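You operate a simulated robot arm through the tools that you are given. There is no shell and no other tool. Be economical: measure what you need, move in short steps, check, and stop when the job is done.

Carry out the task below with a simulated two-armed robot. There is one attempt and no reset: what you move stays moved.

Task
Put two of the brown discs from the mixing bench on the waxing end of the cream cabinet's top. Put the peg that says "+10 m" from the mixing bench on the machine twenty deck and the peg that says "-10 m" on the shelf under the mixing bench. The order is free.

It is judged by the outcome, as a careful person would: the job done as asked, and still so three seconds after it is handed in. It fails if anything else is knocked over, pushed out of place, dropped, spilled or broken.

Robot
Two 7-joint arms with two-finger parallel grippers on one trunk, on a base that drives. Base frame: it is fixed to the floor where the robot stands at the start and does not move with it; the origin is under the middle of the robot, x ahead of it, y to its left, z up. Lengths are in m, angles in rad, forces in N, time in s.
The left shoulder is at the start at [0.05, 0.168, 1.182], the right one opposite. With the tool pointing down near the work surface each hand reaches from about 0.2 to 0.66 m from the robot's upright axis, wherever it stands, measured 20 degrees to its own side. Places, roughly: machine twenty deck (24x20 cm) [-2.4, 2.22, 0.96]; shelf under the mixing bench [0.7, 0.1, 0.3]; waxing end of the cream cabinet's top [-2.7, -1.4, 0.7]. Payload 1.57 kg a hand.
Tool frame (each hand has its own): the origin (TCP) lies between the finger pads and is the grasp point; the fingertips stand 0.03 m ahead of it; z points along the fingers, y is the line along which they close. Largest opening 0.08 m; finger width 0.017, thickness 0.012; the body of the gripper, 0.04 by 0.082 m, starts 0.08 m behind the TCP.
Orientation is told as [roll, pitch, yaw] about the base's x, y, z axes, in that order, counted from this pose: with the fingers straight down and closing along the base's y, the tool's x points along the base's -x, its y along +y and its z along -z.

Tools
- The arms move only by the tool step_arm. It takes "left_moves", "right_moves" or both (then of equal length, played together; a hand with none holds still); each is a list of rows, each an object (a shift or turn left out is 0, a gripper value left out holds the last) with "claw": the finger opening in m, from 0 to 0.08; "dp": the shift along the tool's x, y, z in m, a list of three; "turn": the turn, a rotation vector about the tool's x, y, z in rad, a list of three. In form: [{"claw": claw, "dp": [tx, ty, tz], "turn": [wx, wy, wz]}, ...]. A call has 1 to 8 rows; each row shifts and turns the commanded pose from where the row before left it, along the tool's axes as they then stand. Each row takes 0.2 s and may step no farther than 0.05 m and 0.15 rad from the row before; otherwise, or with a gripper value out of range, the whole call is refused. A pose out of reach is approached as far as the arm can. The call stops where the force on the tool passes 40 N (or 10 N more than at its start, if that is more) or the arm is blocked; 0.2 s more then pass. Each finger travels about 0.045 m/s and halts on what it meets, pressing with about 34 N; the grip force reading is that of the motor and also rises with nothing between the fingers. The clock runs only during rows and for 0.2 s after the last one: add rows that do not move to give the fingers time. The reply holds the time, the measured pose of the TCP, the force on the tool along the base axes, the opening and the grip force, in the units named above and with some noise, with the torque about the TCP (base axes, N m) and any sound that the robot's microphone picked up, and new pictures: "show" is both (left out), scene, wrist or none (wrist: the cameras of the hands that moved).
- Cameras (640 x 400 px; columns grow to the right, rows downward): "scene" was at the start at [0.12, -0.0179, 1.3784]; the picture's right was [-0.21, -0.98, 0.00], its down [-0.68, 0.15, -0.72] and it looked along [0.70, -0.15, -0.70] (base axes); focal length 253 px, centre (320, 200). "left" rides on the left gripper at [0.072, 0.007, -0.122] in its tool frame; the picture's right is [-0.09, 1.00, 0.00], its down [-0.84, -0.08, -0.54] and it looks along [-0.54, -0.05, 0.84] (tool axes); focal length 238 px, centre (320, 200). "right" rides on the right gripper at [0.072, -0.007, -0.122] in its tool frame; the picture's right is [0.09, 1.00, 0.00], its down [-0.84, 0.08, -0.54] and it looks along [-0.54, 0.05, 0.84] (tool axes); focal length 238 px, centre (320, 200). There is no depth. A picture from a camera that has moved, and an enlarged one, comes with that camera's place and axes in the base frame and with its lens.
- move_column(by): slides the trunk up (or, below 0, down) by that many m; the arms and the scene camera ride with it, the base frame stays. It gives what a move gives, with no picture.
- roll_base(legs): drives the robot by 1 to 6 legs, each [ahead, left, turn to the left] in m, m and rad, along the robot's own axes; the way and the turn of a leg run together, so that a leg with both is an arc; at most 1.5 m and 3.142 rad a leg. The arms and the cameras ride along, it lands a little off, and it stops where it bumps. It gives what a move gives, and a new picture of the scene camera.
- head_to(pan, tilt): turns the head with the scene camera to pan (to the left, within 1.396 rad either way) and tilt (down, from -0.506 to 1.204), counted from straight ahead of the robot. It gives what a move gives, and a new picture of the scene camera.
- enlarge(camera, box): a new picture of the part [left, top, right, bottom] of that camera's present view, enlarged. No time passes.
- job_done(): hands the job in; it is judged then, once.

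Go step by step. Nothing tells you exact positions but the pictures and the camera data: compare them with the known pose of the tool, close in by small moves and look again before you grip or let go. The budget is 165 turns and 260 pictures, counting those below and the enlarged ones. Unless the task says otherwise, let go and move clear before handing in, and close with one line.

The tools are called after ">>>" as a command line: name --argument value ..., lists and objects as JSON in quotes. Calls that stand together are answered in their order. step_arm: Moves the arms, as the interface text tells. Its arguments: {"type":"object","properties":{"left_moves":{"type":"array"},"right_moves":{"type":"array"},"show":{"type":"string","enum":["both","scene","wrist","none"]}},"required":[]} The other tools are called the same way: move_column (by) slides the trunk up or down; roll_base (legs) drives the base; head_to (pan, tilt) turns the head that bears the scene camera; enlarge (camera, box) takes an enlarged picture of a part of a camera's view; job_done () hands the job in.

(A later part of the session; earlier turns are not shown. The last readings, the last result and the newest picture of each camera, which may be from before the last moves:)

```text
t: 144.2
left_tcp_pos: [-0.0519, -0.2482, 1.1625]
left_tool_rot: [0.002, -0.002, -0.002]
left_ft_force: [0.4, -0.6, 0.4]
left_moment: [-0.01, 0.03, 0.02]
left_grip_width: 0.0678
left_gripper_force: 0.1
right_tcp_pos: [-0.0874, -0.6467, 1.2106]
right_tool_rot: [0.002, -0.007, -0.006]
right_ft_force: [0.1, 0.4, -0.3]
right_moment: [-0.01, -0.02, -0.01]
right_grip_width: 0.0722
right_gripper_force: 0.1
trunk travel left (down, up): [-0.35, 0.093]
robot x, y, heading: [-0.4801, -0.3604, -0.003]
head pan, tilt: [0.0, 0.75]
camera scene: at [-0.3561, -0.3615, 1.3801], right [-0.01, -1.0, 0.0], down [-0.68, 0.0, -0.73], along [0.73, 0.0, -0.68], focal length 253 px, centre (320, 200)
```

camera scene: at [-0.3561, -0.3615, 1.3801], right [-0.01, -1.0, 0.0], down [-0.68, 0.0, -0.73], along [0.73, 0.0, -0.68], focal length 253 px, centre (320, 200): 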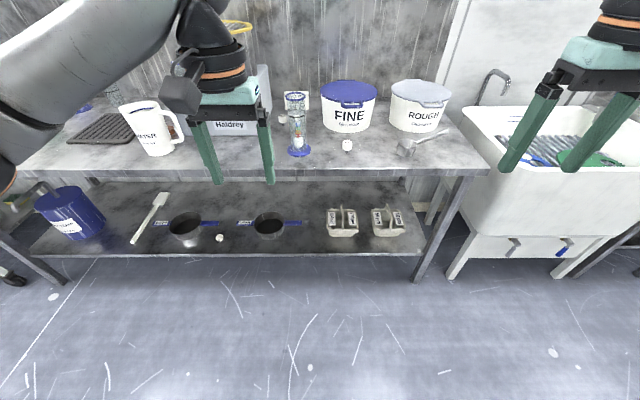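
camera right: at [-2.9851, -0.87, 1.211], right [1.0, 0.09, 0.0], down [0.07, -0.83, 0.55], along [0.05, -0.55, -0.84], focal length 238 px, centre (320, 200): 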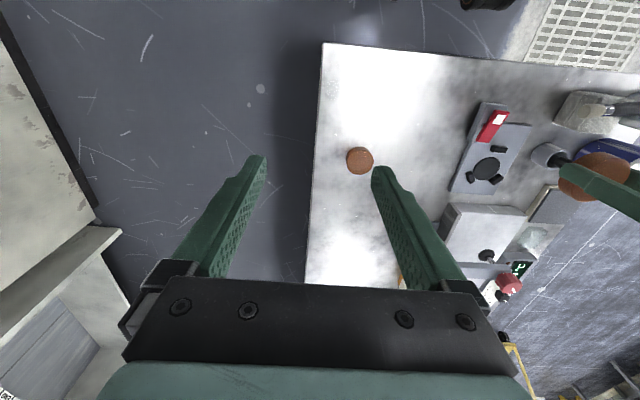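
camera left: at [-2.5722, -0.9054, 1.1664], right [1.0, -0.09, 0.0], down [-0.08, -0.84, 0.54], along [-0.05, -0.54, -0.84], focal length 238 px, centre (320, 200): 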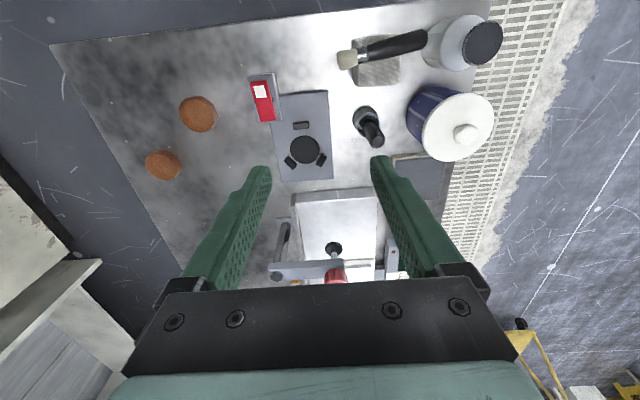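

Back at the bench. The +10 peg stands between the Haldrey and the cylinder. I'll raise the trunk, tuck the left hand away, and drive in at y≈-0.17 so the right forearm passes clear of the cylinder.

>>> move_column --by 0.09

>>> step_arm --left_moves '[{"dp": [0.035, 0.025, 0]}, {"dp": [0.035, 0.025, 0]}, {"dp": [0.035, 0.025, 0]}, {"dp": [0.015, 0.025, 0]}]' --right_moves '[{"claw": 0.055, "turn": [0.002, 0.007, 0]}, {}, {}, {}]' --show "none"

>>> roll_base --legs '[[0, 0.19, 0], [0.5, 0, 0]]'

```text
t: 145.4
left_tcp_pos: [-0.0517, -0.2474, 1.2527]
left_tool_rot: [-0.001, 0.001, 0.001]
left_ft_force: [0.8, 0.8, 0.3]
left_moment: [-0.01, 0.03, -0.01]
left_grip_width: 0.068
left_gripper_force: 0.1
right_tcp_pos: [-0.087, -0.6465, 1.2989]
right_tool_rot: [0.002, -0.007, -0.007]
right_ft_force: [0.4, 0.6, 0.5]
right_moment: [0.02, 0.01, 0.0]
right_grip_width: 0.072
right_gripper_force: 0.1
trunk travel left (down, up): [-0.44, 0.003]
robot x, y, heading: [-0.4789, -0.3571, -0.01]
head pan, tilt: [0.0, 0.75]
```

```text
t: 146.4
left_tcp_pos: [-0.1734, -0.1485, 1.2538]
left_tool_rot: [0.0, -0.001, 0.001]
left_ft_force: [-0.6, -0.4, -0.7]
left_moment: [-0.03, -0.02, 0.0]
left_grip_width: 0.0683
left_gripper_force: 0.1
right_tcp_pos: [-0.0873, -0.6458, 1.3]
right_tool_rot: [0.0, 0.0, -0.004]
right_ft_force: [0.2, 0.3, 0.3]
right_moment: [-0.01, 0.04, 0.03]
right_grip_width: 0.0551
right_gripper_force: 0.1
trunk travel left (down, up): [-0.44, 0.003]
robot x, y, heading: [-0.4794, -0.3619, -0.004]
head pan, tilt: [0.0, 0.75]
```

```text
t: 150.5
left_tcp_pos: [0.3237, 0.039, 1.2539]
left_tool_rot: [0.0, 0.001, -0.001]
left_ft_force: [-0.2, -0.9, -0.7]
left_moment: [0.0, 0.01, 0.02]
left_grip_width: 0.0679
left_gripper_force: 0.0
right_tcp_pos: [0.4092, -0.4568, 1.2987]
right_tool_rot: [0.0, 0.001, -0.004]
right_ft_force: [0.5, -0.8, -0.8]
right_moment: [-0.02, -0.01, 0.01]
right_grip_width: 0.0551
right_gripper_force: 0.1
trunk travel left (down, up): [-0.44, 0.003]
robot x, y, heading: [0.0201, -0.1735, -0.006]
head pan, tilt: [0.0, 0.75]
camera scene: at [0.1405, -0.1731, 1.4701], right [0.0, -1.0, 0.0], down [-0.68, 0.0, -0.73], along [0.73, 0.0, -0.68], focal length 253 px, centre (320, 200)
```

scene: 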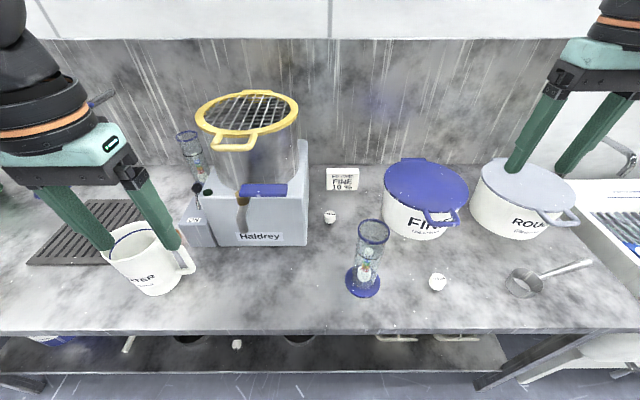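

The layout is clear: the peg is at about [0.688, -0.205], the Haldrey side at y≈-0.13, and the pot's left edge at y≈-0.36. I need to come slightly closer for reach, then move the right hand high over the peg.

>>> roll_base --legs '[[0.07, 0.03, 0]]'

>>> step_arm --right_moves '[{"dp": [-0.025, 0.035, 0]}, {"dp": [-0.03, 0.035, 0]}, {"dp": [-0.03, 0.035, 0]}, {"dp": [-0.03, 0.035, 0.01]}, {"dp": [-0.03, 0.035, 0.02]}, {"dp": [-0.03, 0.03, 0.02]}, {"dp": [-0.03, 0.015, 0.02]}]'

```text
t: 151.5
left_tcp_pos: [0.3942, 0.069, 1.2533]
left_tool_rot: [0.001, 0.001, 0.001]
left_ft_force: [-0.2, 0.1, -0.2]
left_moment: [0.03, 0.02, -0.01]
left_grip_width: 0.0678
left_gripper_force: 0.0
right_tcp_pos: [0.4804, -0.427, 1.2998]
right_tool_rot: [0.0, 0.0, -0.006]
right_ft_force: [0.8, 0.2, -0.4]
right_moment: [0.02, 0.04, 0.01]
right_grip_width: 0.0548
right_gripper_force: 0.1
trunk travel left (down, up): [-0.44, 0.003]
robot x, y, heading: [0.0874, -0.1437, -0.004]
head pan, tilt: [0.0, 0.75]
camera scene: at [0.2115, -0.1426, 1.47], right [0.0, -1.0, 0.0], down [-0.68, 0.0, -0.73], along [0.73, 0.0, -0.68], focal length 253 px, centre (320, 200)
```

scene: 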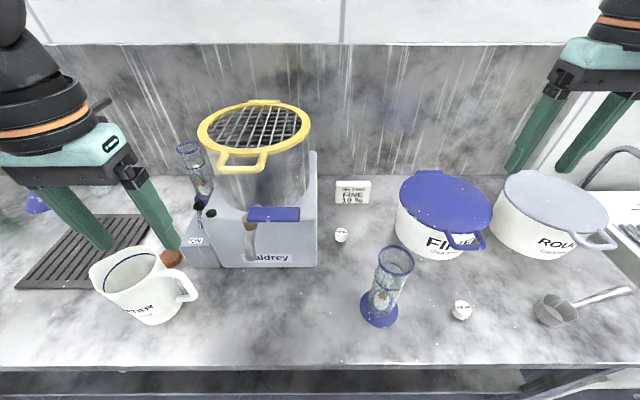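

```text
refused: row 5 steps farther than a row can; nothing moved
```

>>> step_arm --right_moves '[{"dp": [-0.029, 0.0318, 0.01]}, {"dp": [-0.029, 0.0318, 0.01]}, {"dp": [-0.029, 0.0318, 0.01]}, {"dp": [-0.029, 0.0318, 0.01]}, {"dp": [-0.029, 0.0318, 0.01]}, {"dp": [-0.029, 0.0318, 0.01]}, {"dp": [-0.029, 0.0318, 0.01]}]'

```text
t: 153.1
left_tcp_pos: [0.3937, 0.0699, 1.2536]
left_tool_rot: [0.001, -0.001, 0.0]
left_ft_force: [0.1, 0.3, 0.3]
left_moment: [-0.01, -0.01, 0.0]
left_grip_width: 0.0681
left_gripper_force: 0.0
right_tcp_pos: [0.6702, -0.2125, 1.2264]
right_tool_rot: [-0.002, -0.002, -0.002]
right_ft_force: [0.4, -0.5, 0.6]
right_moment: [0.03, 0.03, 0.02]
right_grip_width: 0.0551
right_gripper_force: 0.1
right hand out of reach, approached as far as the arm can: row 7
trunk travel left (down, up): [-0.44, 0.003]
robot x, y, heading: [0.0901, -0.1381, -0.001]
head pan, tilt: [0.0, 0.75]
camera scene: at [0.2107, -0.1429, 1.4701], right [0.0, -1.0, 0.0], down [-0.68, 0.0, -0.73], along [0.73, 0.0, -0.68], focal length 253 px, centre (320, 200)
camera right: at [0.5986, -0.219, 1.3476], right [-0.09, 1.0, 0.0], down [0.84, 0.08, 0.54], along [0.54, 0.05, -0.84], focal length 238 px, centre (320, 200)
```

scene: 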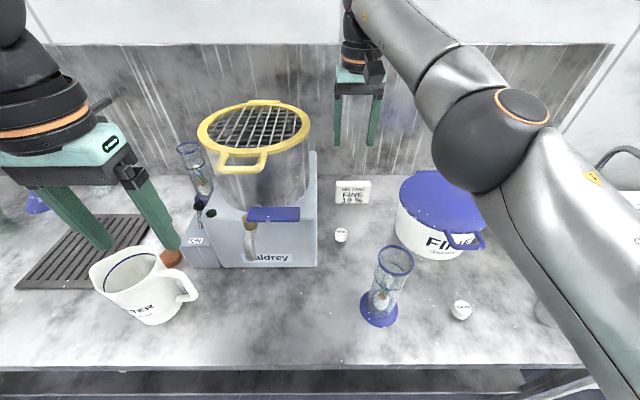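
right: 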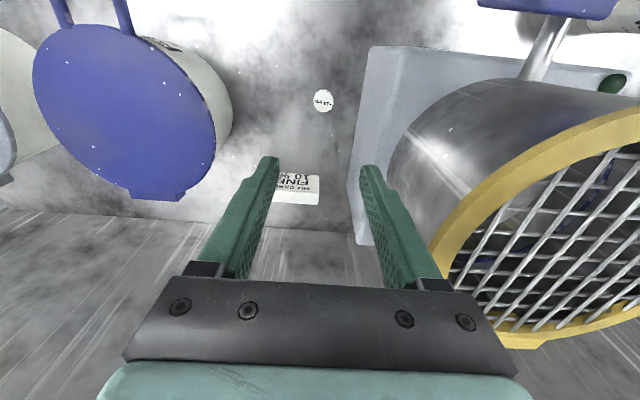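

I'm well aligned with the peg at [0.680, -0.206]. I'll descend in a straight vertical line.

>>> step_arm --right_moves '[{"dp": [-0.002, 0.002, 0.045]}, {"dp": [-0.002, 0.002, 0.045]}, {"dp": [0, 0, 0.045]}, {"dp": [0, 0, 0.045]}]'

```text
t: 154.1
left_tcp_pos: [0.3943, 0.0681, 1.2541]
left_tool_rot: [0.0, 0.001, -0.001]
left_ft_force: [-0.6, 0.2, 0.1]
left_moment: [-0.01, 0.03, -0.03]
left_grip_width: 0.068
left_gripper_force: 0.1
right_tcp_pos: [0.6914, -0.2023, 1.0713]
right_tool_rot: [0.0, 0.002, -0.005]
right_ft_force: [0.1, -1.2, 0.4]
right_moment: [0.01, -0.03, 0.0]
right_grip_width: 0.055
right_gripper_force: 0.0
right hand out of reach, approached as far as the arm can: row 1, 2, 3
trunk travel left (down, up): [-0.44, 0.003]
robot x, y, heading: [0.0904, -0.139, -0.0]
head pan, tilt: [0.0, 0.75]
camera scene: at [0.2112, -0.1431, 1.4701], right [0.0, -1.0, 0.0], down [-0.68, 0.0, -0.73], along [0.73, 0.0, -0.68], focal length 253 px, centre (320, 200)
camera right: at [0.62, -0.2097, 1.1928], right [-0.09, 1.0, 0.0], down [0.84, 0.07, 0.54], along [0.54, 0.05, -0.84], focal length 238 px, centre (320, 200)
```

scene: 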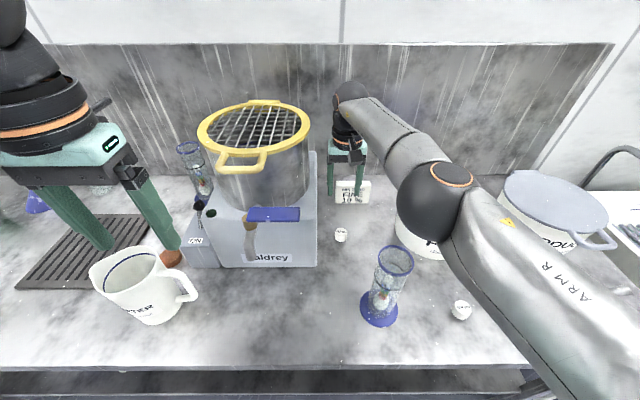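
right: 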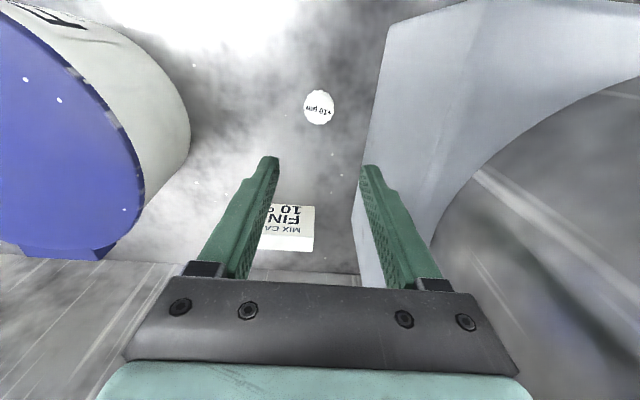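

The descending elbow might come close to the FINE pot from this stance. I'll back the hand out and approach from further right with the robot turned slightly left.

>>> step_arm --right_moves '[{"dp": [0.013, -0.002, -0.045]}, {"dp": [0, 0, -0.045]}, {"dp": [0, 0, -0.045]}, {"dp": [0, 0, -0.045]}, {"dp": [0.03, -0.03, -0.01]}, {"dp": [0.035, -0.03, -0.01]}, {"dp": [0.035, -0.03, -0.01]}, {"dp": [0.035, -0.03, -0.01]}]' --show "none"

>>> roll_base --legs '[[-0.04, -0.13, 0], [0, 0, 0.2]]'

```text
t: 155.9
left_tcp_pos: [0.3937, 0.0668, 1.2543]
left_tool_rot: [0.002, -0.001, 0.001]
left_ft_force: [0.4, -0.5, 0.0]
left_moment: [0.0, -0.02, 0.02]
left_grip_width: 0.0681
left_gripper_force: 0.1
right_tcp_pos: [0.5243, -0.3359, 1.2845]
right_tool_rot: [0.0, -0.002, -0.009]
right_ft_force: [1.0, -0.2, 0.2]
right_moment: [0.01, -0.02, 0.01]
right_grip_width: 0.055
right_gripper_force: 0.1
right hand out of reach, approached as far as the arm can: row 1, 2, 3, 4, 5
trunk travel left (down, up): [-0.44, 0.003]
robot x, y, heading: [0.0859, -0.1428, -0.003]
head pan, tilt: [0.0, 0.75]
```

```text
t: 158.0
left_tcp_pos: [0.3059, -0.0028, 1.2529]
left_tool_rot: [0.0, -0.002, 0.198]
left_ft_force: [0.1, -0.3, 0.0]
left_moment: [-0.03, 0.02, 0.02]
left_grip_width: 0.0679
left_gripper_force: 0.1
right_tcp_pos: [0.5142, -0.3715, 1.2851]
right_tool_rot: [0.002, 0.0, 0.192]
right_ft_force: [0.9, -0.1, -0.3]
right_moment: [0.02, -0.03, 0.0]
right_grip_width: 0.0546
right_gripper_force: 0.1
trunk travel left (down, up): [-0.44, 0.003]
robot x, y, heading: [0.0427, -0.2687, 0.193]
head pan, tilt: [0.0, 0.75]
camera scene: at [0.1673, -0.2462, 1.4701], right [0.19, -0.98, 0.0], down [-0.67, -0.13, -0.73], along [0.72, 0.14, -0.68], focal length 253 px, centre (320, 200)
```

scene: 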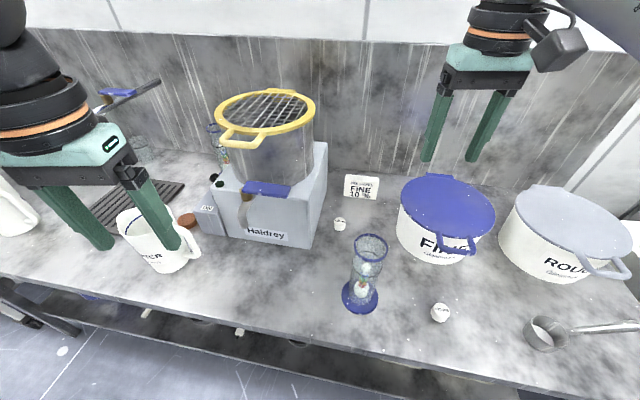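

>>> roll_base --legs '[[0.035, 0, 0]]'

>>> step_arm --right_moves '[{"dp": [-0.0316, 0.0264, 0]}, {"dp": [-0.0316, 0.0264, 0.01]}, {"dp": [-0.0316, 0.0264, 0.015]}, {"dp": [-0.0316, 0.0264, 0.02]}, {"dp": [-0.0316, 0.0264, 0.02]}, {"dp": [0, 0, 0.045]}, {"dp": [0, 0, 0.045]}]'

```text
t: 158.8
left_tcp_pos: [0.3398, 0.0042, 1.2534]
left_tool_rot: [0.001, 0.0, 0.2]
left_ft_force: [0.2, 0.4, -0.4]
left_moment: [0.0, 0.06, -0.01]
left_grip_width: 0.068
left_gripper_force: 0.1
right_tcp_pos: [0.5499, -0.3646, 1.2861]
right_tool_rot: [0.0, 0.001, 0.192]
right_ft_force: [-0.5, -0.5, -0.9]
right_moment: [-0.03, 0.05, -0.01]
right_grip_width: 0.0551
right_gripper_force: 0.1
trunk travel left (down, up): [-0.44, 0.003]
robot x, y, heading: [0.0819, -0.2643, 0.194]
head pan, tilt: [0.0, 0.75]
camera scene: at [0.2021, -0.2398, 1.47], right [0.19, -0.98, 0.0], down [-0.67, -0.13, -0.73], along [0.72, 0.14, -0.68], focal length 253 px, centre (320, 200)
```

scene: 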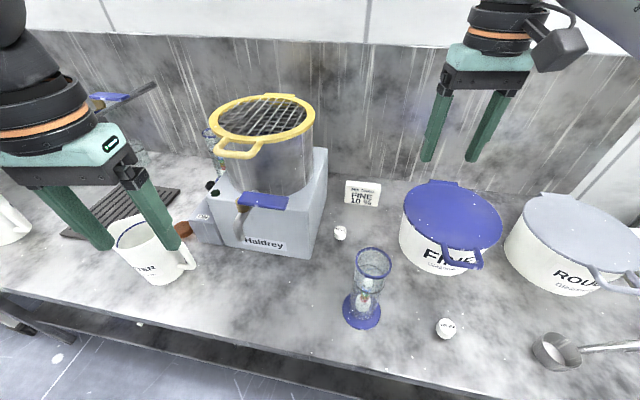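

```text
t: 160.4
left_tcp_pos: [0.3394, 0.0038, 1.2541]
left_tool_rot: [0.0, 0.002, 0.2]
left_ft_force: [0.0, -0.1, 1.0]
left_moment: [-0.03, 0.03, 0.01]
left_grip_width: 0.0682
left_gripper_force: 0.1
right_tcp_pos: [0.6638, -0.2123, 1.1253]
right_tool_rot: [0.0, -0.002, 0.194]
right_ft_force: [-0.4, -0.7, -0.2]
right_moment: [-0.01, 0.0, 0.0]
right_grip_width: 0.0548
right_gripper_force: 0.1
right hand out of reach, approached as far as the arm can: row 5
trunk travel left (down, up): [-0.44, 0.003]
robot x, y, heading: [0.0798, -0.2606, 0.194]
head pan, tilt: [0.0, 0.75]
camera scene: at [0.2009, -0.2395, 1.4701], right [0.19, -0.98, 0.0], down [-0.67, -0.13, -0.73], along [0.72, 0.14, -0.68], focal length 253 px, centre (320, 200)
camera right: at [0.5952, -0.2329, 1.2468], right [-0.28, 0.96, 0.0], down [0.81, 0.24, 0.54], along [0.52, 0.15, -0.84], focal length 238 px, centre (320, 200)
```

scene: 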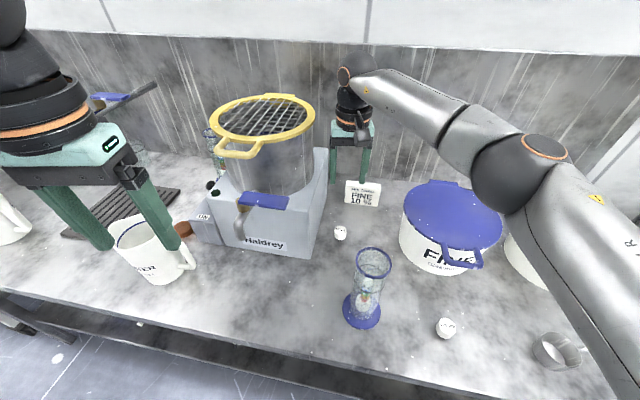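
right: 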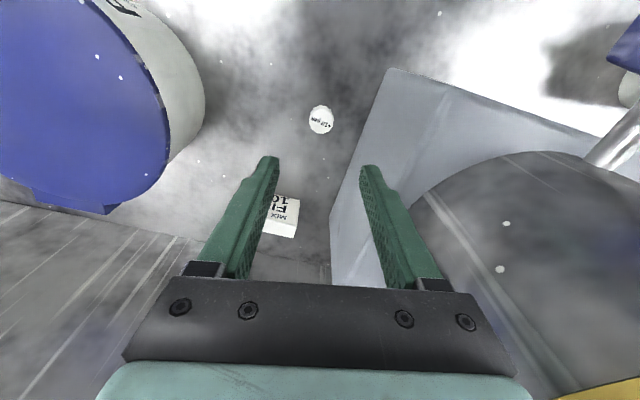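

By geometry, the elbow should stay about 4 cm above the FINE pot's lid (lid at z≈0.98). I'll descend in steps and watch it.

>>> step_arm --right_moves '[{"dp": [-0.014, 0.002, 0.03]}, {"dp": [0, 0, 0.035]}, {"dp": [0, 0, 0.035]}]'

```text
t: 161.2
left_tcp_pos: [0.34, 0.0043, 1.2531]
left_tool_rot: [0.001, -0.001, 0.2]
left_ft_force: [0.0, -0.1, -0.5]
left_moment: [0.03, -0.01, 0.01]
left_grip_width: 0.068
left_gripper_force: 0.1
right_tcp_pos: [0.6792, -0.2084, 1.0265]
right_tool_rot: [-0.001, 0.0, 0.194]
right_ft_force: [0.6, -1.0, -0.5]
right_moment: [0.01, 0.04, -0.01]
right_grip_width: 0.0548
right_gripper_force: 0.1
trunk travel left (down, up): [-0.44, 0.003]
robot x, y, heading: [0.0817, -0.2643, 0.189]
head pan, tilt: [0.0, 0.75]
camera scene: at [0.2012, -0.2397, 1.4701], right [0.19, -0.98, 0.0], down [-0.67, -0.13, -0.73], along [0.72, 0.14, -0.68], focal length 253 px, centre (320, 200)
camera right: at [0.6105, -0.2295, 1.1477], right [-0.28, 0.96, 0.0], down [0.81, 0.24, 0.54], along [0.52, 0.15, -0.84], focal length 238 px, centre (320, 200)
```

scene: 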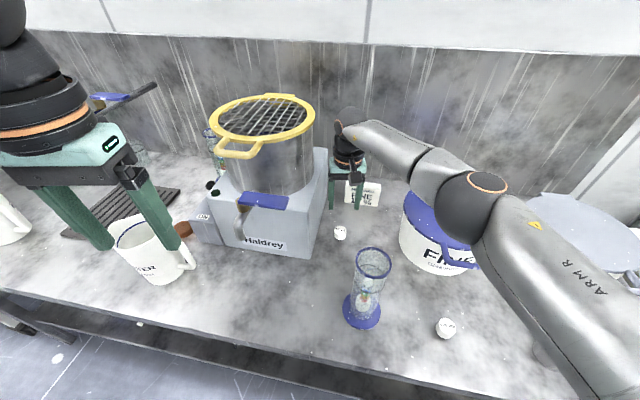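
right: 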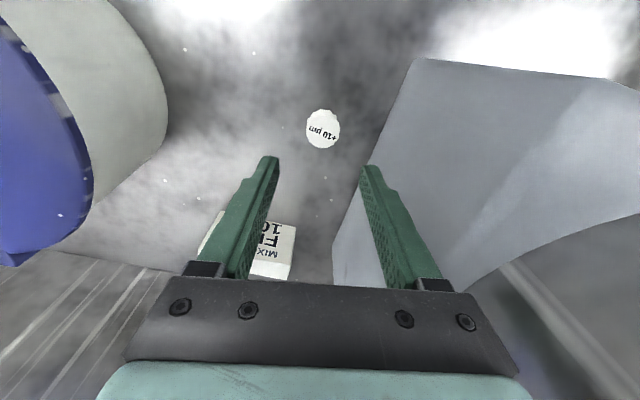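

Aligned at [0.678, -0.208], with the elbow at z≈1.15. I'll descend to about 0.93.

>>> step_arm --right_moves '[{"dp": [0.001, 0, 0.035]}, {"dp": [0, 0, 0.035]}, {"dp": [0, 0, 0.025]}]'

```text
t: 162.0
left_tcp_pos: [0.338, 0.0034, 1.2542]
left_tool_rot: [0.001, 0.0, 0.2]
left_ft_force: [-0.8, 0.0, 0.9]
left_moment: [0.02, 0.01, 0.0]
left_grip_width: 0.0678
left_gripper_force: 0.0
right_tcp_pos: [0.6706, -0.2099, 0.9346]
right_tool_rot: [-0.001, -0.002, 0.193]
right_ft_force: [0.7, -0.3, -0.3]
right_moment: [0.01, 0.01, 0.02]
right_grip_width: 0.0549
right_gripper_force: 0.0
right hand out of reach, approached as far as the arm can: row 3
trunk travel left (down, up): [-0.44, 0.003]
robot x, y, heading: [0.0823, -0.2644, 0.198]
head pan, tilt: [0.0, 0.75]
camera scene: at [0.2011, -0.2402, 1.4701], right [0.19, -0.98, 0.0], down [-0.67, -0.13, -0.73], along [0.72, 0.14, -0.68], focal length 253 px, centre (320, 200)
camera right: at [0.6016, -0.2302, 1.0552], right [-0.28, 0.96, 0.0], down [0.81, 0.24, 0.54], along [0.52, 0.15, -0.84], focal length 238 px, centre (320, 200)
```

scene: 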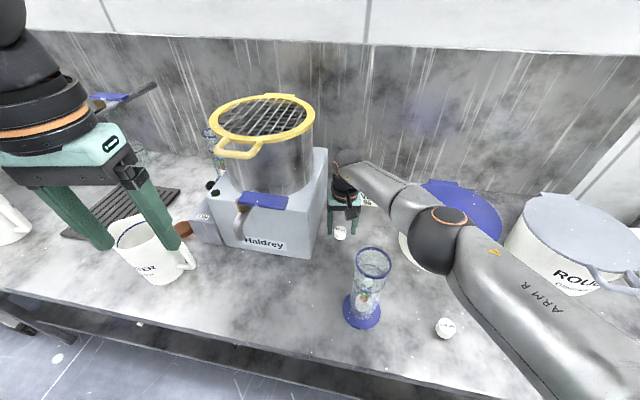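
right: 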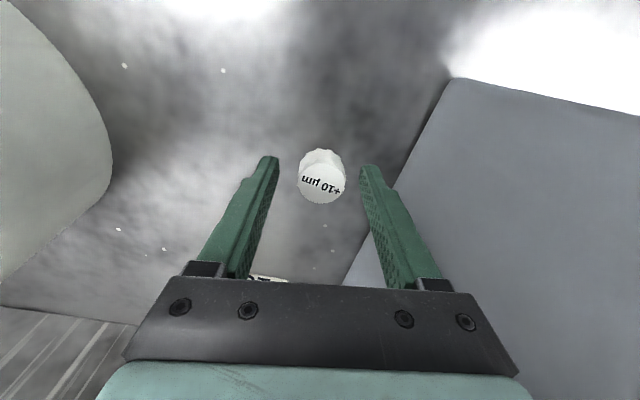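

The peg is nearly centred and the arm is about 1 cm short. I'll nudge the base forward slightly and then finish the descent.

>>> roll_base --legs '[[0.013, 0, 0]]'

>>> step_arm --right_moves '[{"dp": [0, 0, 0.015]}, {"dp": [0, 0, 0.012]}]'

```text
t: 162.8
left_tcp_pos: [0.3522, 0.0071, 1.2531]
left_tool_rot: [-0.001, 0.0, 0.197]
left_ft_force: [0.4, 0.4, 0.6]
left_moment: [-0.04, 0.03, 0.0]
left_grip_width: 0.0682
left_gripper_force: 0.1
right_tcp_pos: [0.6828, -0.2064, 0.9342]
right_tool_rot: [-0.001, 0.0, 0.193]
right_ft_force: [-0.8, -0.4, 0.6]
right_moment: [0.0, 0.01, -0.02]
right_grip_width: 0.0551
right_gripper_force: 0.1
trunk travel left (down, up): [-0.44, 0.003]
robot x, y, heading: [0.0942, -0.2621, 0.196]
head pan, tilt: [0.0, 0.75]
camera scene: at [0.2139, -0.2376, 1.4701], right [0.19, -0.98, 0.0], down [-0.67, -0.13, -0.73], along [0.72, 0.14, -0.68], focal length 253 px, centre (320, 200)
```

scene: 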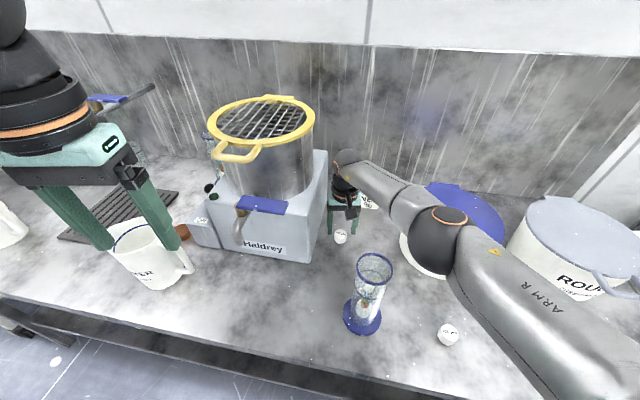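

```text
t: 163.4
left_tcp_pos: [0.3523, 0.0071, 1.2535]
left_tool_rot: [0.0, 0.0, 0.197]
left_ft_force: [-0.1, 0.2, -0.8]
left_moment: [0.02, 0.0, 0.0]
left_grip_width: 0.0676
left_gripper_force: 0.0
right_tcp_pos: [0.6776, -0.2109, 0.9053]
right_tool_rot: [0.0, 0.0, 0.192]
right_ft_force: [0.4, -0.7, -0.5]
right_moment: [-0.02, -0.01, 0.04]
right_grip_width: 0.055
right_gripper_force: 0.1
right hand out of reach, approached as far as the arm can: row 1, 2
trunk travel left (down, up): [-0.44, 0.003]
robot x, y, heading: [0.0917, -0.2601, 0.194]
head pan, tilt: [0.0, 0.75]
camera scene: at [0.2135, -0.2379, 1.4701], right [0.19, -0.98, 0.0], down [-0.67, -0.13, -0.73], along [0.72, 0.14, -0.68], focal length 253 px, centre (320, 200)
camera right: at [0.6075, -0.2315, 1.028], right [-0.28, 0.96, 0.0], down [0.81, 0.24, 0.54], along [0.52, 0.15, -0.84], focal length 238 px, centre (320, 200)
```

scene: 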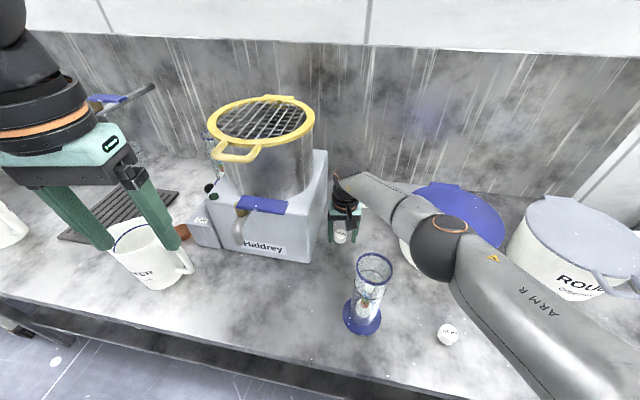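
right: 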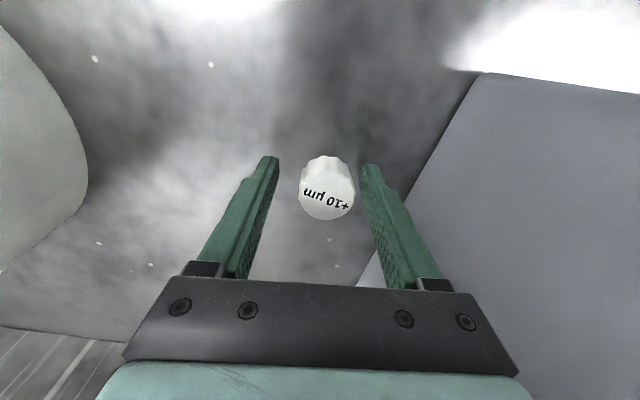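

I'm about 6 mm short and 1 cm high. A tiny base nudge and trunk drop will finish the alignment.

>>> roll_base --legs '[[0.007, 0.004, 0]]'

>>> move_column --by -0.011

>>> enlarge --camera "right" --box '[160, 100, 480, 300]'

```text
t: 164.1
left_tcp_pos: [0.3584, 0.012, 1.2539]
left_tool_rot: [0.0, 0.0, 0.197]
left_ft_force: [-0.2, 0.0, -0.3]
left_moment: [-0.03, 0.06, -0.05]
left_grip_width: 0.0681
left_gripper_force: 0.1
right_tcp_pos: [0.683, -0.2052, 0.9058]
right_tool_rot: [0.0, 0.001, 0.193]
right_ft_force: [-0.5, 0.7, -0.8]
right_moment: [0.02, 0.05, 0.0]
right_grip_width: 0.055
right_gripper_force: 0.0
trunk travel left (down, up): [-0.44, 0.003]
robot x, y, heading: [0.1022, -0.2551, 0.193]
head pan, tilt: [0.0, 0.75]
camera scene: at [0.2195, -0.2323, 1.4701], right [0.19, -0.98, 0.0], down [-0.67, -0.13, -0.73], along [0.72, 0.14, -0.68], focal length 253 px, centre (320, 200)
```

scene: 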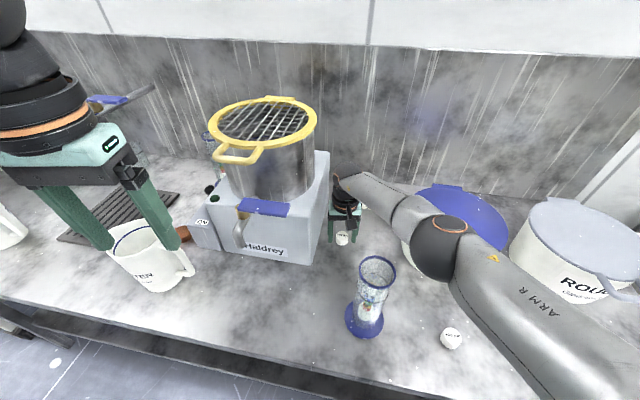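

```text
t: 164.7
left_tcp_pos: [0.3578, 0.0111, 1.2427]
left_tool_rot: [0.0, 0.0, 0.198]
left_ft_force: [0.6, 0.5, -0.3]
left_moment: [0.02, 0.0, -0.01]
left_grip_width: 0.0683
left_gripper_force: 0.1
right_tcp_pos: [0.6828, -0.2062, 0.895]
right_tool_rot: [-0.001, 0.001, 0.193]
right_ft_force: [-0.6, 0.6, -0.3]
right_moment: [-0.02, -0.01, -0.02]
right_grip_width: 0.0552
right_gripper_force: 0.1
trunk travel left (down, up): [-0.429, 0.014]
robot x, y, heading: [0.096, -0.2563, 0.19]
head pan, tilt: [0.0, 0.75]
```

```text
2.00 times, centred on (320, 200) of right
camera zoom: at [0.6132, -0.2261, 1.0172], right [-0.28, 0.96, 0.0], down [0.81, 0.24, 0.54], along [0.52, 0.15, -0.84], focal length 477 px, centre (320, 200)
```

zoom: 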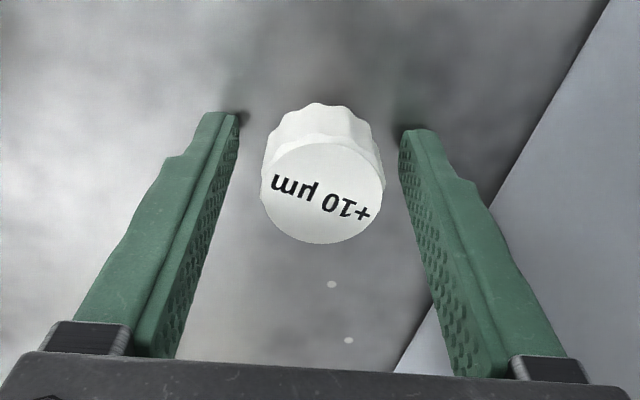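

It's centred. I'll close the fingers and lift very slowly.

>>> step_arm --right_moves '[{"claw": 0.01}, {"claw": 0.01}, {"claw": 0.01}, {"claw": 0.01}, {"claw": 0.01}]' --show "wrist"

>>> move_column --by 0.012

>>> enlarge --camera "right" --box '[160, 100, 480, 300]'

```text
t: 165.9
left_tcp_pos: [0.3572, 0.0116, 1.2422]
left_tool_rot: [-0.001, 0.0, 0.198]
left_ft_force: [0.6, 0.3, 0.3]
left_moment: [0.0, 0.02, -0.02]
left_grip_width: 0.0681
left_gripper_force: 0.1
right_tcp_pos: [0.683, -0.2052, 0.8956]
right_tool_rot: [0.002, 0.001, 0.192]
right_ft_force: [-1.6, 0.2, -0.1]
right_moment: [-0.02, 0.02, -0.03]
right_grip_width: 0.034
right_gripper_force: 34.4
trunk travel left (down, up): [-0.429, 0.014]
robot x, y, heading: [0.0978, -0.2548, 0.192]
head pan, tilt: [0.0, 0.75]
camera right: at [0.6133, -0.2261, 1.0171], right [-0.28, 0.96, 0.0], down [0.81, 0.24, 0.54], along [0.52, 0.15, -0.84], focal length 238 px, centre (320, 200)
```

right: 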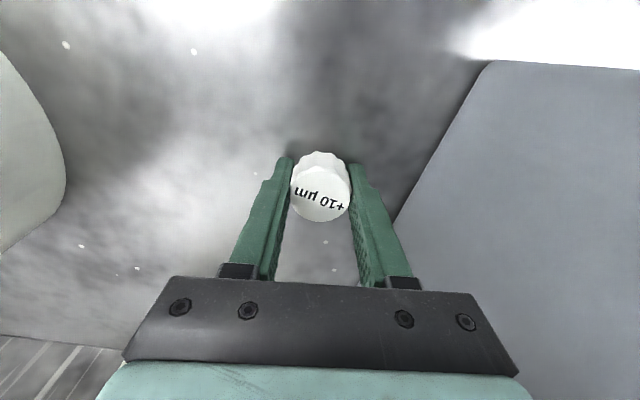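

```text
t: 166.5
left_tcp_pos: [0.3589, 0.012, 1.2547]
left_tool_rot: [0.0, 0.0, 0.199]
left_ft_force: [-0.2, 1.1, 0.0]
left_moment: [0.02, -0.02, 0.01]
left_grip_width: 0.0679
left_gripper_force: 0.1
right_tcp_pos: [0.6823, -0.206, 0.9077]
right_tool_rot: [-0.001, 0.001, 0.191]
right_ft_force: [-0.2, -0.2, -1.0]
right_moment: [0.01, -0.02, 0.0]
right_grip_width: 0.0341
right_gripper_force: 34.1
trunk travel left (down, up): [-0.441, 0.002]
robot x, y, heading: [0.1012, -0.2545, 0.195]
head pan, tilt: [0.0, 0.75]
```

```text
2.00 times, centred on (320, 200) of right
camera zoom: at [0.6134, -0.226, 1.0289], right [-0.28, 0.96, 0.0], down [0.81, 0.24, 0.54], along [0.52, 0.15, -0.84], focal length 477 px, centre (320, 200)
```

zoom: 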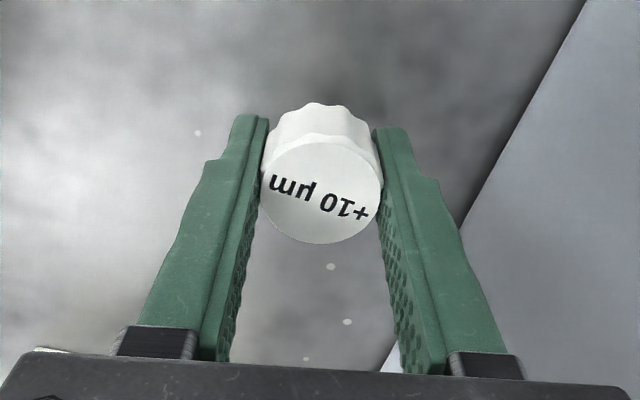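

The peg is lifting with the hand. I'll keep rising slowly.

>>> step_arm --right_moves '[{"dp": [0, 0, -0.008]}, {"dp": [0, 0, -0.012]}, {"dp": [0, 0, -0.016]}, {"dp": [0, 0, -0.018]}, {"dp": [0, 0, -0.02]}, {"dp": [0, 0, -0.02]}, {"dp": [0, 0, -0.02]}]' --show "wrist"

```text
t: 168.1
left_tcp_pos: [0.3575, 0.0113, 1.2541]
left_tool_rot: [0.001, 0.0, 0.197]
left_ft_force: [-0.1, -0.4, 0.0]
left_moment: [-0.03, 0.02, -0.02]
left_grip_width: 0.0679
left_gripper_force: 0.2
right_tcp_pos: [0.6828, -0.2058, 1.0209]
right_tool_rot: [0.0, 0.0, 0.193]
right_ft_force: [-0.1, -0.5, -0.1]
right_moment: [-0.04, 0.01, 0.0]
right_grip_width: 0.0339
right_gripper_force: 34.2
trunk travel left (down, up): [-0.441, 0.002]
robot x, y, heading: [0.0961, -0.2558, 0.194]
head pan, tilt: [0.0, 0.75]
camera right: at [0.6133, -0.2255, 1.1428], right [-0.28, 0.96, 0.0], down [0.81, 0.24, 0.54], along [0.52, 0.15, -0.84], focal length 238 px, centre (320, 200)
```

right: 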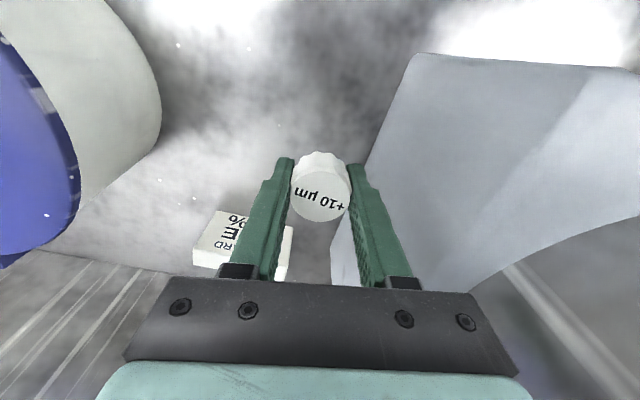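

I'll raise a bit more, then pull straight back.

>>> step_arm --right_moves '[{"dp": [0, 0, -0.025]}, {"dp": [0, 0, -0.025]}, {"dp": [0, 0, -0.025]}, {"dp": [0.005, 0, -0.025]}, {"dp": [0.02, 0, -0.02]}, {"dp": [0.03, -0.005, -0.01]}, {"dp": [0.03, -0.01, -0.005]}, {"dp": [0.03, -0.01, 0]}]'

```text
t: 169.9
left_tcp_pos: [0.3572, 0.0126, 1.255]
left_tool_rot: [0.0, -0.003, 0.197]
left_ft_force: [0.7, 0.0, 0.5]
left_moment: [0.01, -0.01, 0.0]
left_grip_width: 0.068
left_gripper_force: 0.1
right_tcp_pos: [0.5742, -0.2545, 1.155]
right_tool_rot: [0.0, 0.0, 0.193]
right_ft_force: [0.0, 0.0, -0.7]
right_moment: [0.0, 0.0, 0.03]
right_grip_width: 0.0339
right_gripper_force: 33.5
trunk travel left (down, up): [-0.441, 0.002]
robot x, y, heading: [0.097, -0.2554, 0.191]
head pan, tilt: [0.0, 0.75]
camera scene: at [0.219, -0.233, 1.4712], right [0.19, -0.98, 0.0], down [-0.67, -0.13, -0.73], along [0.72, 0.14, -0.68], focal length 253 px, centre (320, 200)
camera right: at [0.5037, -0.2743, 1.2773], right [-0.28, 0.96, 0.0], down [0.81, 0.23, 0.54], along [0.52, 0.15, -0.84], focal length 238 px, centre (320, 200)
```

scene: 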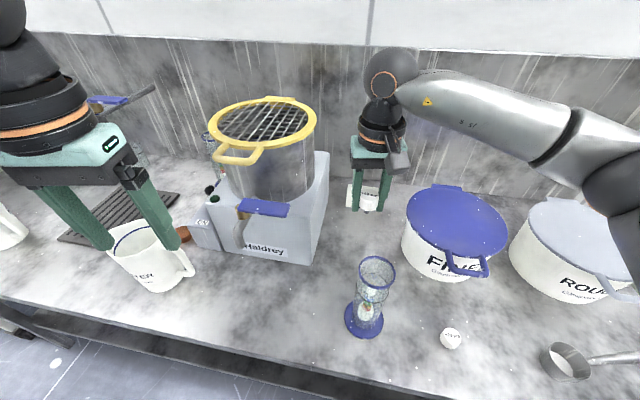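
right: 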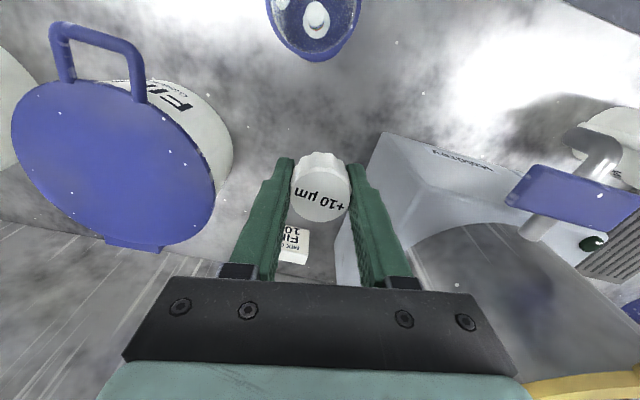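

I'll raise the peg a little more to clear the cylinder with margin, then retract and back the base away.

>>> step_arm --right_moves '[{"dp": [0, 0, -0.03]}, {"dp": [0, 0, -0.03]}, {"dp": [0.02, 0, -0.01]}, {"dp": [0.035, 0, 0]}, {"dp": [0.04, 0, 0]}, {"dp": [0.04, 0, 0]}, {"dp": [0.03, 0, 0]}]' --show "none"

>>> roll_base --legs '[[-0.75, 0, 0]]'

```text
t: 171.5
left_tcp_pos: [0.3575, 0.0112, 1.2549]
left_tool_rot: [0.002, -0.001, 0.196]
left_ft_force: [-0.1, -0.3, -0.2]
left_moment: [0.0, -0.03, -0.02]
left_grip_width: 0.0679
left_gripper_force: 0.1
right_tcp_pos: [0.4113, -0.2847, 1.2265]
right_tool_rot: [-0.001, -0.002, 0.192]
right_ft_force: [-0.3, 0.7, -0.2]
right_moment: [0.0, -0.01, -0.01]
right_grip_width: 0.0337
right_gripper_force: 34.0
trunk travel left (down, up): [-0.441, 0.002]
robot x, y, heading: [0.0983, -0.2549, 0.196]
head pan, tilt: [0.0, 0.75]
```

```text
t: 175.6
left_tcp_pos: [-0.3739, -0.1312, 1.2546]
left_tool_rot: [0.002, 0.0, 0.185]
left_ft_force: [0.0, 0.1, 0.6]
left_moment: [0.04, 0.05, 0.0]
left_grip_width: 0.0678
left_gripper_force: 0.1
right_tcp_pos: [-0.3238, -0.4288, 1.2256]
right_tool_rot: [0.001, 0.0, 0.179]
right_ft_force: [-0.1, 0.2, 0.1]
right_moment: [-0.04, 0.02, -0.04]
right_grip_width: 0.0337
right_gripper_force: 34.2
trunk travel left (down, up): [-0.441, 0.002]
robot x, y, heading: [-0.6341, -0.3954, 0.181]
head pan, tilt: [0.0, 0.75]
camera scene: at [-0.5158, -0.3737, 1.4712], right [0.18, -0.98, 0.0], down [-0.67, -0.12, -0.73], along [0.72, 0.13, -0.68], focal length 253 px, centre (320, 200)
```

scene: 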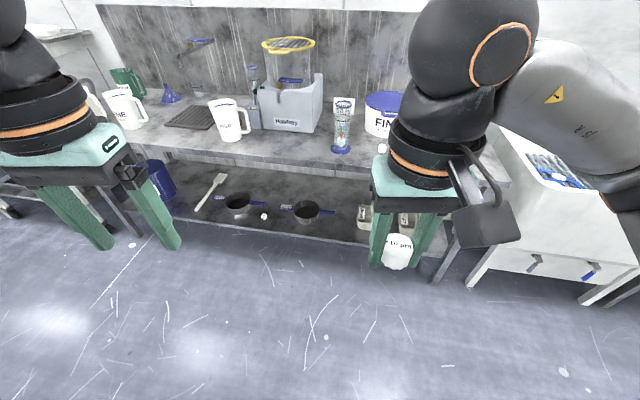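

The peg is safely held. I'll turn left to look up the aisle toward machine twenty.

>>> roll_base --legs '[[0, 0, 1.39]]'

>>> head_to --pan 0.6 --tilt 0.4

```text
t: 179.4
left_tcp_pos: [-0.8472, -0.0895, 1.2548]
left_tool_rot: [0.0, 0.0, 1.573]
left_ft_force: [0.0, -0.5, 0.3]
left_moment: [0.0, 0.0, 0.02]
left_grip_width: 0.0679
left_gripper_force: 0.1
right_tcp_pos: [-0.5467, -0.0936, 1.2249]
right_tool_rot: [-0.001, 0.001, 1.565]
right_ft_force: [-0.2, 0.0, 0.4]
right_moment: [0.03, 0.01, 0.01]
right_grip_width: 0.0339
right_gripper_force: 34.2
trunk travel left (down, up): [-0.441, 0.002]
robot x, y, heading: [-0.6358, -0.3934, 1.564]
head pan, tilt: [0.0, 0.75]
camera scene: at [-0.6361, -0.2729, 1.4711], right [1.0, 0.0, 0.0], down [0.0, -0.68, -0.73], along [0.0, 0.73, -0.68], focal length 253 px, centre (320, 200)
```

scene: 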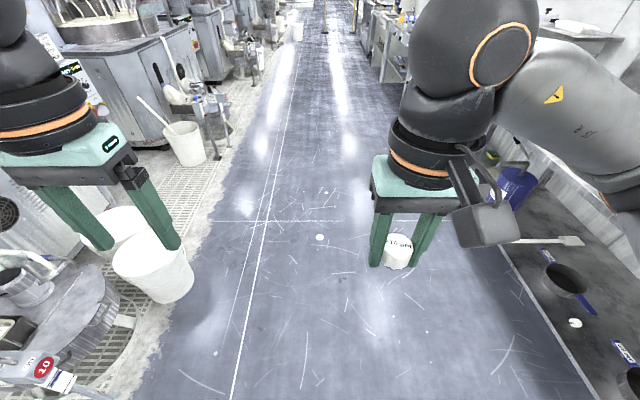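

```text
t: 180.4
left_tcp_pos: [-0.8478, -0.0886, 1.2539]
left_tool_rot: [-0.001, 0.001, 1.573]
left_ft_force: [-1.4, 0.3, 0.6]
left_moment: [-0.03, 0.0, 0.05]
left_grip_width: 0.0679
left_gripper_force: 0.1
right_tcp_pos: [-0.5466, -0.0939, 1.2254]
right_tool_rot: [-0.001, 0.001, 1.568]
right_ft_force: [-0.3, 0.1, -0.7]
right_moment: [-0.01, 0.0, 0.0]
right_grip_width: 0.0339
right_gripper_force: 33.6
trunk travel left (down, up): [-0.441, 0.002]
robot x, y, heading: [-0.6352, -0.3983, 1.566]
head pan, tilt: [0.6, 0.4]
camera scene: at [-0.6883, -0.2791, 1.5022], right [0.83, 0.56, 0.0], down [0.22, -0.32, -0.92], along [-0.52, 0.76, -0.39], focal length 253 px, centre (320, 200)
```

scene: 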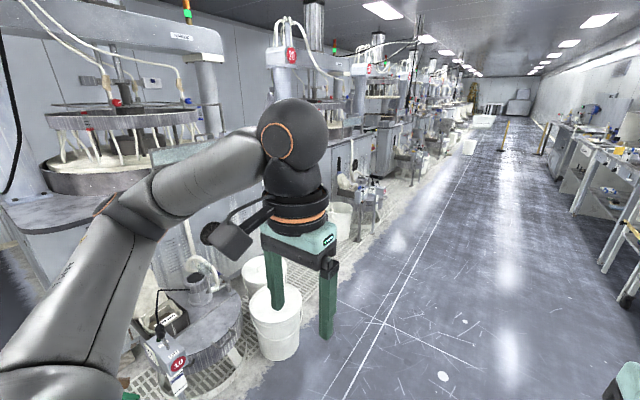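

The aisle is clear. I'll drive up it to y≈2.1 and look toward machine twenty on the left.

>>> roll_base --legs '[[1.3, 0.05, 0], [1.2, 0.05, 0]]'

>>> head_to --pan 1.39 --tilt 0.45

```text
t: 192.6
left_tcp_pos: [-0.8945, 2.4218, 1.2553]
left_tool_rot: [0.0, 0.0, 1.546]
left_ft_force: [0.7, 0.2, 0.5]
left_moment: [0.0, -0.03, 0.01]
left_grip_width: 0.068
left_gripper_force: 0.0
right_tcp_pos: [-0.5932, 2.4089, 1.2245]
right_tool_rot: [-0.001, 0.001, 1.544]
right_ft_force: [-0.7, -0.5, 0.0]
right_moment: [0.02, 0.01, 0.0]
right_grip_width: 0.0341
right_gripper_force: 33.2
trunk travel left (down, up): [-0.441, 0.002]
robot x, y, heading: [-0.6918, 2.111, 1.544]
head pan, tilt: [0.6, 0.4]
camera scene: at [-0.7395, 2.2273, 1.5022], right [0.84, 0.54, 0.0], down [0.21, -0.33, -0.92], along [-0.5, 0.77, -0.39], focal length 253 px, centre (320, 200)
```

scene: 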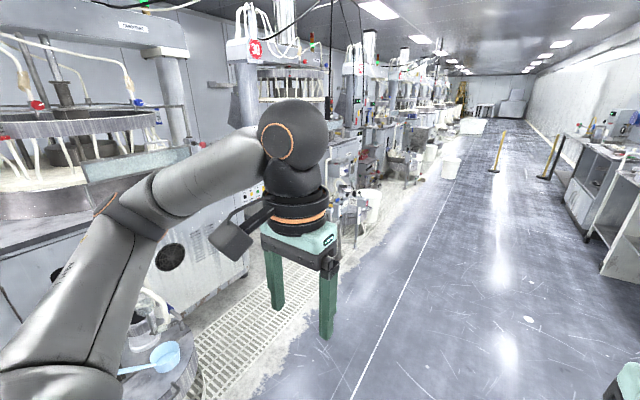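

```text
t: 193.8
left_tcp_pos: [-0.8955, 2.4197, 1.2561]
left_tool_rot: [-0.001, 0.001, 1.549]
left_ft_force: [0.1, 0.6, -0.9]
left_moment: [0.01, 0.01, 0.04]
left_grip_width: 0.0678
left_gripper_force: 0.1
right_tcp_pos: [-0.5933, 2.4084, 1.2252]
right_tool_rot: [-0.002, 0.001, 1.544]
right_ft_force: [0.5, 0.3, 0.1]
right_moment: [-0.01, 0.02, 0.0]
right_grip_width: 0.034
right_gripper_force: 33.9
trunk travel left (down, up): [-0.441, 0.002]
robot x, y, heading: [-0.6897, 2.1105, 1.543]
head pan, tilt: [1.389, 0.45]
camera scene: at [-0.7792, 2.1683, 1.4976], right [0.21, 0.98, 0.0], down [0.43, -0.09, -0.9], along [-0.88, 0.19, -0.44], focal length 253 px, centre (320, 200)
```

scene: 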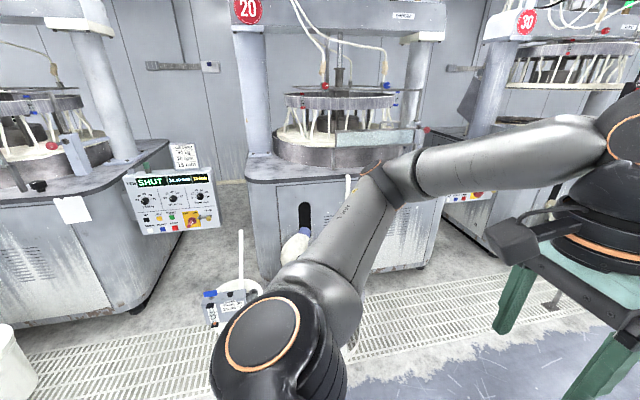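

Machine 20 is straight to my left, with its deck at the left front corner. Some equipment stands on the floor in front of it, so I'll turn to face it and look.

>>> roll_base --legs '[[0, 0, 1.598]]'

>>> head_to --pan 0.0 --tilt 0.6

```text
t: 198.1
left_tcp_pos: [-0.9949, 1.8975, 1.254]
left_tool_rot: [0.001, 0.001, -3.134]
left_ft_force: [0.6, 0.0, -0.6]
left_moment: [0.03, 0.04, -0.04]
left_grip_width: 0.0681
left_gripper_force: 0.1
right_tcp_pos: [-0.9914, 2.1979, 1.2264]
right_tool_rot: [0.001, 0.002, -3.14]
right_ft_force: [0.2, 0.7, -1.1]
right_moment: [0.0, -0.01, 0.05]
right_grip_width: 0.0338
right_gripper_force: 34.3
trunk travel left (down, up): [-0.441, 0.002]
robot x, y, heading: [-0.6908, 2.1116, -3.137]
head pan, tilt: [1.389, 0.45]
camera scene: at [-0.7466, 2.0187, 1.4975], right [-0.98, 0.18, 0.0], down [0.08, 0.43, -0.9], along [-0.16, -0.89, -0.44], focal length 253 px, centre (320, 200)
```

scene: 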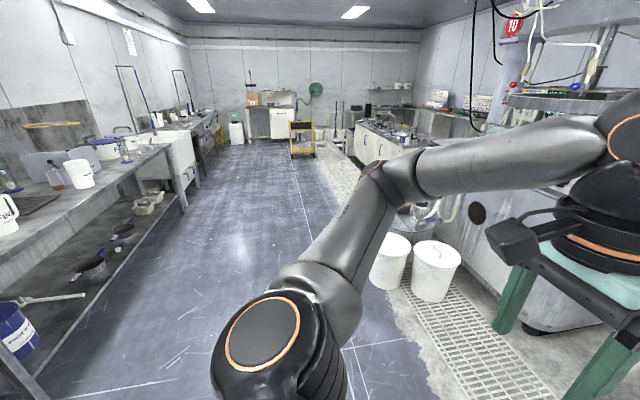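

```text
t: 199.6
left_tcp_pos: [-0.9953, 1.8964, 1.2536]
left_tool_rot: [-0.001, 0.001, -3.134]
left_ft_force: [0.2, -0.2, -0.1]
left_moment: [-0.03, 0.03, 0.02]
left_grip_width: 0.0679
left_gripper_force: 0.1
right_tcp_pos: [-0.9917, 2.1986, 1.2258]
right_tool_rot: [0.0, 0.0, -3.14]
right_ft_force: [0.0, -0.4, -0.6]
right_moment: [0.0, 0.03, -0.01]
right_grip_width: 0.0339
right_gripper_force: 34.3
trunk travel left (down, up): [-0.441, 0.002]
robot x, y, heading: [-0.6883, 2.1105, -3.135]
head pan, tilt: [0.0, 0.6]
camera scene: at [-0.8187, 2.1089, 1.484], right [0.0, 1.0, 0.0], down [0.56, 0.0, -0.83], along [-0.83, 0.0, -0.56], focal length 253 px, centre (320, 200)
```

scene: 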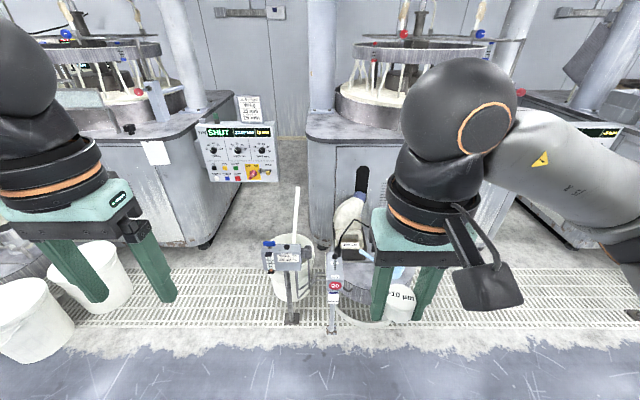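

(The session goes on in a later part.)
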